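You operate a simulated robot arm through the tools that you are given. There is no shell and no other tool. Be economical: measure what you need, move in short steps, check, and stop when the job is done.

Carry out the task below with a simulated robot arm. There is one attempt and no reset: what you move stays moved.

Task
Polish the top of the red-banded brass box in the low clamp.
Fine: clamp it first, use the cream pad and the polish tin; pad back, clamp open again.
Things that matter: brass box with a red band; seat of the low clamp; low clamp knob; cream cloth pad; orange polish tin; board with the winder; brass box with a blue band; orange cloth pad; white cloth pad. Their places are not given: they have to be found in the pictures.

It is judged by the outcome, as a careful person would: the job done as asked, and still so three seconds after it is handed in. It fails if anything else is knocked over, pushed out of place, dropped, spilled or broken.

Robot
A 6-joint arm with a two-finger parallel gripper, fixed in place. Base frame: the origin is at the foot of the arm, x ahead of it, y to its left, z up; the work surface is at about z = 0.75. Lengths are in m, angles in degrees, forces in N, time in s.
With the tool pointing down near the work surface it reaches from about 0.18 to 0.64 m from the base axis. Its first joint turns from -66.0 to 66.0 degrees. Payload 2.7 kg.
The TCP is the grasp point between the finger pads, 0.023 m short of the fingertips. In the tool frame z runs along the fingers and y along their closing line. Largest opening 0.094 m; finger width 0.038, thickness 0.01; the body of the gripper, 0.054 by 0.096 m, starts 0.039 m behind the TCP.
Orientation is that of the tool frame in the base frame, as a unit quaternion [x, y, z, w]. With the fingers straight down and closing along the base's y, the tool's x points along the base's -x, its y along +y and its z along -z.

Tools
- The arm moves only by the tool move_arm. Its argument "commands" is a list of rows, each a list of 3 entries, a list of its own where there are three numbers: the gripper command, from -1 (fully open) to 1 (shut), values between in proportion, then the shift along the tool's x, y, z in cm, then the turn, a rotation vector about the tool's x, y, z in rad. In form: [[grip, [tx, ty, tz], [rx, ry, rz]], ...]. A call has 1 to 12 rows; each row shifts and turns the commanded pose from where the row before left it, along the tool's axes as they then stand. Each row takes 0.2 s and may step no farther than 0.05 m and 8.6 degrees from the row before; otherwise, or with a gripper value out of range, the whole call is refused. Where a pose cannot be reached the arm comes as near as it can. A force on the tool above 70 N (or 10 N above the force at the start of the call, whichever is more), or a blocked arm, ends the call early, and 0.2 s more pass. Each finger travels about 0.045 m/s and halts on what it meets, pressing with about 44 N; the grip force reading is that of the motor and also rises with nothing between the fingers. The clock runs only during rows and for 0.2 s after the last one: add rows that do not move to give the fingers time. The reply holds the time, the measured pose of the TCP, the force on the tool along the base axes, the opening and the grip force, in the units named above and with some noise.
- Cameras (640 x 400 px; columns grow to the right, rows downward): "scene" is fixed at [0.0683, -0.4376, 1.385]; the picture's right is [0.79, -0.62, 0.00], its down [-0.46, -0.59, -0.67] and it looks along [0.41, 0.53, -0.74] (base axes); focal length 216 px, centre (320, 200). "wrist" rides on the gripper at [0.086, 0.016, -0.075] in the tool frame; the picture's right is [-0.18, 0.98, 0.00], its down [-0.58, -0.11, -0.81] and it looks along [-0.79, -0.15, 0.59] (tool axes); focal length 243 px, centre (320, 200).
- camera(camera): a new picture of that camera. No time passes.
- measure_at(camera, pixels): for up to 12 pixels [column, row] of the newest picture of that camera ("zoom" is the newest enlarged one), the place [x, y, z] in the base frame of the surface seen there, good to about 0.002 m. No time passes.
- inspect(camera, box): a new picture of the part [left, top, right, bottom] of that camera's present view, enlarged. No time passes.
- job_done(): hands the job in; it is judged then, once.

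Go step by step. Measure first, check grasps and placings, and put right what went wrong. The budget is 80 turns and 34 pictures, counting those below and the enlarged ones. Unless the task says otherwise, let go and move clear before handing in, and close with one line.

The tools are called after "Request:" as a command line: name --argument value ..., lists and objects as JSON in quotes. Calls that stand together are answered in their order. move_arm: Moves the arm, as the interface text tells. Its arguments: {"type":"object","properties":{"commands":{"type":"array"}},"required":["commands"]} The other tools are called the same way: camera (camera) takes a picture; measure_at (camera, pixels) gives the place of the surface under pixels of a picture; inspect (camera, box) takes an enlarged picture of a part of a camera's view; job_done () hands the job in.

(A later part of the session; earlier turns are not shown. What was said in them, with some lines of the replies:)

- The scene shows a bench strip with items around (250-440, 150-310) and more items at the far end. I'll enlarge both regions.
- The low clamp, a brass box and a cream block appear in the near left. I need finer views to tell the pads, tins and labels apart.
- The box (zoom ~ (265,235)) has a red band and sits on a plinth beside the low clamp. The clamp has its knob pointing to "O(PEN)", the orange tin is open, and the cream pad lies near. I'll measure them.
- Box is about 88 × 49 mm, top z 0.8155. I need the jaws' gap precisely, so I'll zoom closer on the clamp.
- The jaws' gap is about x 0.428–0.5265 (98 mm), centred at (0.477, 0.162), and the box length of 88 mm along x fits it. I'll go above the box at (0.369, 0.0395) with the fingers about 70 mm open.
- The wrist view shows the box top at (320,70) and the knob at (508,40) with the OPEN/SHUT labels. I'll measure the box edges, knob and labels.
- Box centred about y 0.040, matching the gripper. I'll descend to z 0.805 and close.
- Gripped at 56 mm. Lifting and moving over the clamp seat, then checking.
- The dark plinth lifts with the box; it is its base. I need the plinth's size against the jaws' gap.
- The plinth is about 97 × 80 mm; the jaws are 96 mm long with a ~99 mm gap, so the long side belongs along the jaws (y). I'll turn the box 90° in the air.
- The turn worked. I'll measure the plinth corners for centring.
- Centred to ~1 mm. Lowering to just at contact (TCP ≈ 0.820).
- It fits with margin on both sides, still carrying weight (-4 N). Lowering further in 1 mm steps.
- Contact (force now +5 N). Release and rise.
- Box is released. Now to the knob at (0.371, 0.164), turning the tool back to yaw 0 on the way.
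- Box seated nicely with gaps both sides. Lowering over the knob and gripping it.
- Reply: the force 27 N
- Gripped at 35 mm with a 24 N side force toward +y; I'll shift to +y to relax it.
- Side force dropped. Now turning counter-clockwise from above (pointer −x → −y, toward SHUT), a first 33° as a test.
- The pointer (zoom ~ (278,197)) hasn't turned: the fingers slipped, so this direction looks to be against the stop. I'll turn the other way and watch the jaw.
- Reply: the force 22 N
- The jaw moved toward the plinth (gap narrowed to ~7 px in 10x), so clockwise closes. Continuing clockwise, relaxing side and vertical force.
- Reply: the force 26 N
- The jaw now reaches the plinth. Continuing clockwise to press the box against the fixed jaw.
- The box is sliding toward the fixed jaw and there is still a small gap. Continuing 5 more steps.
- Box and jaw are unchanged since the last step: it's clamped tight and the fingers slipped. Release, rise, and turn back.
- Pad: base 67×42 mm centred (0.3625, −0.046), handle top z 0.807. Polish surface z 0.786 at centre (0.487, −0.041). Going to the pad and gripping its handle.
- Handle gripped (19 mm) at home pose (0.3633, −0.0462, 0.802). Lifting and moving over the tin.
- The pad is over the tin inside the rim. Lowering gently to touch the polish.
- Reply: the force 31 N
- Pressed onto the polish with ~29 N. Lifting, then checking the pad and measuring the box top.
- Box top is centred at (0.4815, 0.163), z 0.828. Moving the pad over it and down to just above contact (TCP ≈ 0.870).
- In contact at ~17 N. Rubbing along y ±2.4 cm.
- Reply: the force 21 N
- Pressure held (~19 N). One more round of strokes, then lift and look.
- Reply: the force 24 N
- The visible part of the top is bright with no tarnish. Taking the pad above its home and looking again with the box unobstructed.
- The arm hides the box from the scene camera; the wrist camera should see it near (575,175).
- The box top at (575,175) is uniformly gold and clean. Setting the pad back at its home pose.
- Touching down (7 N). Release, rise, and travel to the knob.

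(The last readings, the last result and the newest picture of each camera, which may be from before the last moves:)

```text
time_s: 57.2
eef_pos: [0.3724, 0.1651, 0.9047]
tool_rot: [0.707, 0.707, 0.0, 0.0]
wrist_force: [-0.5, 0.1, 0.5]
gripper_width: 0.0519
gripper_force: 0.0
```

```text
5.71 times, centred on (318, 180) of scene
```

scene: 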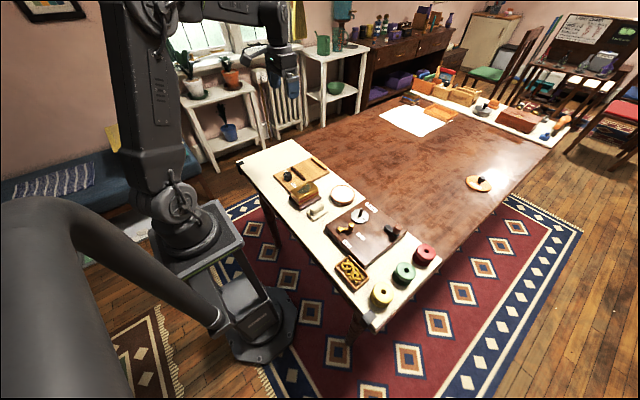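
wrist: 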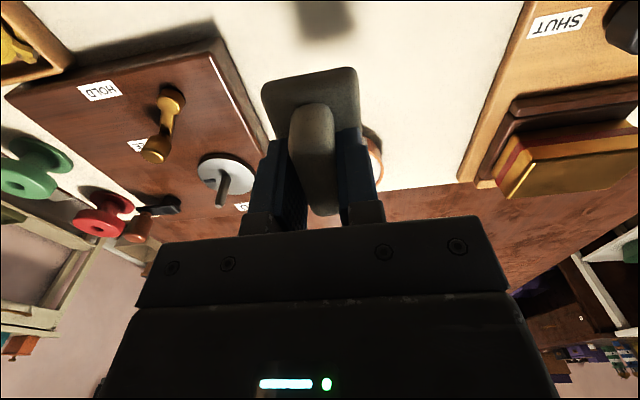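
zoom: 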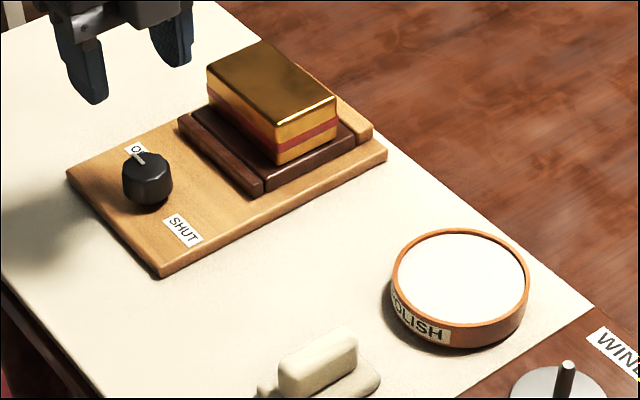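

Top is clean, pad back in place, box clamped, pointer now at +y. Lowering onto the knob and gripping.

Request:
move_arm --commands '[[-0.1, [0, -0.05, 4], [0, 0, 0]], [-0.1, [0, 0, 4], [0, 0, 0]], [-0.1, [0, 0, 1.9], [0, 0, 0]], [-0.1, [0, 0, 0], [0, 0, 0]], [0.2, [0, 0, 0], [0, 0, 0]], [0.6, [0, 0, 0], [0, 0, 0]], [0.6, [0, 0, 0], [0, 0, 0]]]'

```text
time_s: 58.8
eef_pos: [0.373, 0.1634, 0.8053]
tool_rot: [0.707, 0.707, 0.0, 0.0]
wrist_force: [3.2, 1.7, -8.0]
gripper_width: 0.0354
gripper_force: 44.7
```

Gripped cleanly at 35 mm. Turning counter-clockwise 90°.

Request:
move_arm --commands '[[0.6, [0, 0, 0], [0, 0, -0.1428]], [0.6, [0, 0, 0], [0, 0, -0.1428]], [0.6, [0, 0, 0], [0, 0, -0.1428]], [0.6, [0, 0, 0], [0, 0, -0.1428]], [0.6, [0, 0, 0], [0, 0, -0.1428]], [0.6, [0, 0, 0], [0, 0, -0.1428]], [0.6, [0, 0, 0], [0, 0, -0.1428]], [0.6, [0, 0, 0], [0, 0, -0.1428]], [0.6, [0, 0, 0], [0, 0, -0.1428]], [0.6, [0, 0, 0], [0, 0, -0.1428]], [0.6, [0, 0, 0], [0, 0, -0.1428]], [0.6, [0, 0, 0], [0, 0, 0]]]'

Request:
inspect --camera "scene" --box '[270, 150, 334, 190]'

```text
time_s: 61.4
eef_pos: [0.373, 0.1642, 0.8045]
tool_rot: [-0.001, 1.0, 0.001, 0.002]
wrist_force: [22.2, -5.7, -6.4]
gripper_width: 0.0357
gripper_force: 45.2
```

```text
10.00 times, centred on (302, 170) of scene
```

zoom: 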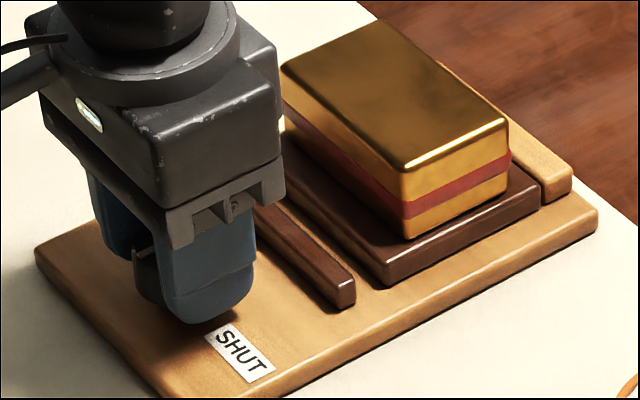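

The jaw is back at its original place (355,295) with a clear gap. A few degrees more to seat the stop, then release and rise.

Request:
move_arm --commands '[[0.6, [0, 0, 0], [0, 0, -0.1]], [0.6, [0, 0, 0], [0, 0, -0.1]], [0.2, [0, 0, 0], [0, 0, 0]], [0.0, [0, 0, 0], [0, 0, 0]], [-0.1, [0, 0, 0], [0, 0, 0]], [-0.1, [0, 0, -3], [0, 0, 0]], [-0.1, [0, 0, -5], [0, 0, 0]], [-0.1, [0, 0, -5], [0, 0, 0]], [-0.1, [0, 0, -5], [0, 0, 0]], [-0.1, [0, 0, 0], [0, 0, 0]]]'

Request:
inspect --camera "scene" --box '[260, 145, 400, 235]'

```text
time_s: 63.6
eef_pos: [0.3724, 0.167, 0.9872]
tool_rot: [-0.101, 0.995, -0.001, 0.001]
wrist_force: [0.2, 0.7, -0.3]
gripper_width: 0.0517
gripper_force: 0.2
```

```text
4.44 times, centred on (330, 190) of scene
```

zoom: 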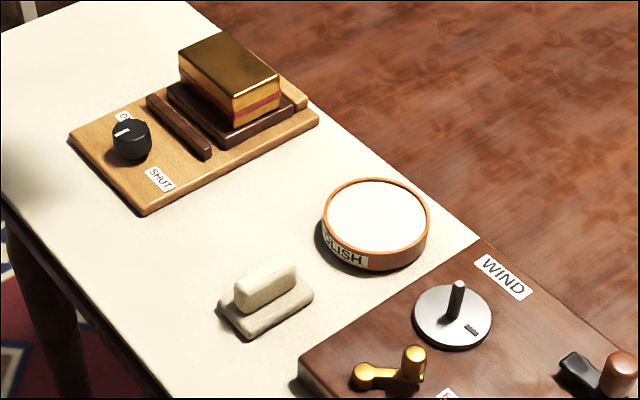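

The pointer is back, the jaw is open, and the pad and tin are in place. One close look at the top for leftover tarnish.

Request:
inspect --camera "scene" --box '[294, 149, 326, 175]'

```text
15.38 times, centred on (310, 162) of scene
```

zoom: 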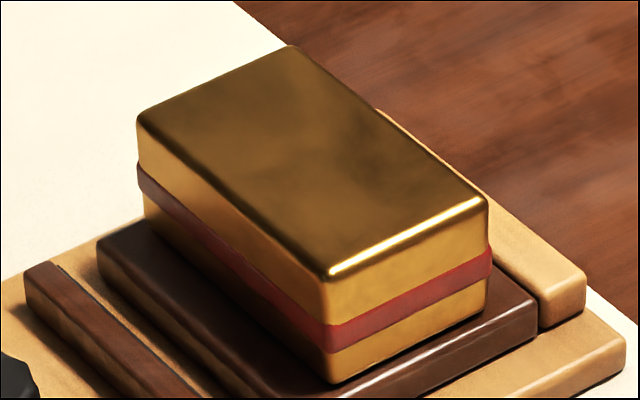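

The top is uniformly bright with the tarnish gone, and the clamp is open. The gripper is empty and clear, so I'm handing in.

Request:
job_done

```text
The job is handed in.
```

The red-banded box was clamped in the low clamp and its top polished with the cream pad and polish from the orange tin; the pad is back in its place, the clamp is open again, and the box is still on its seat.
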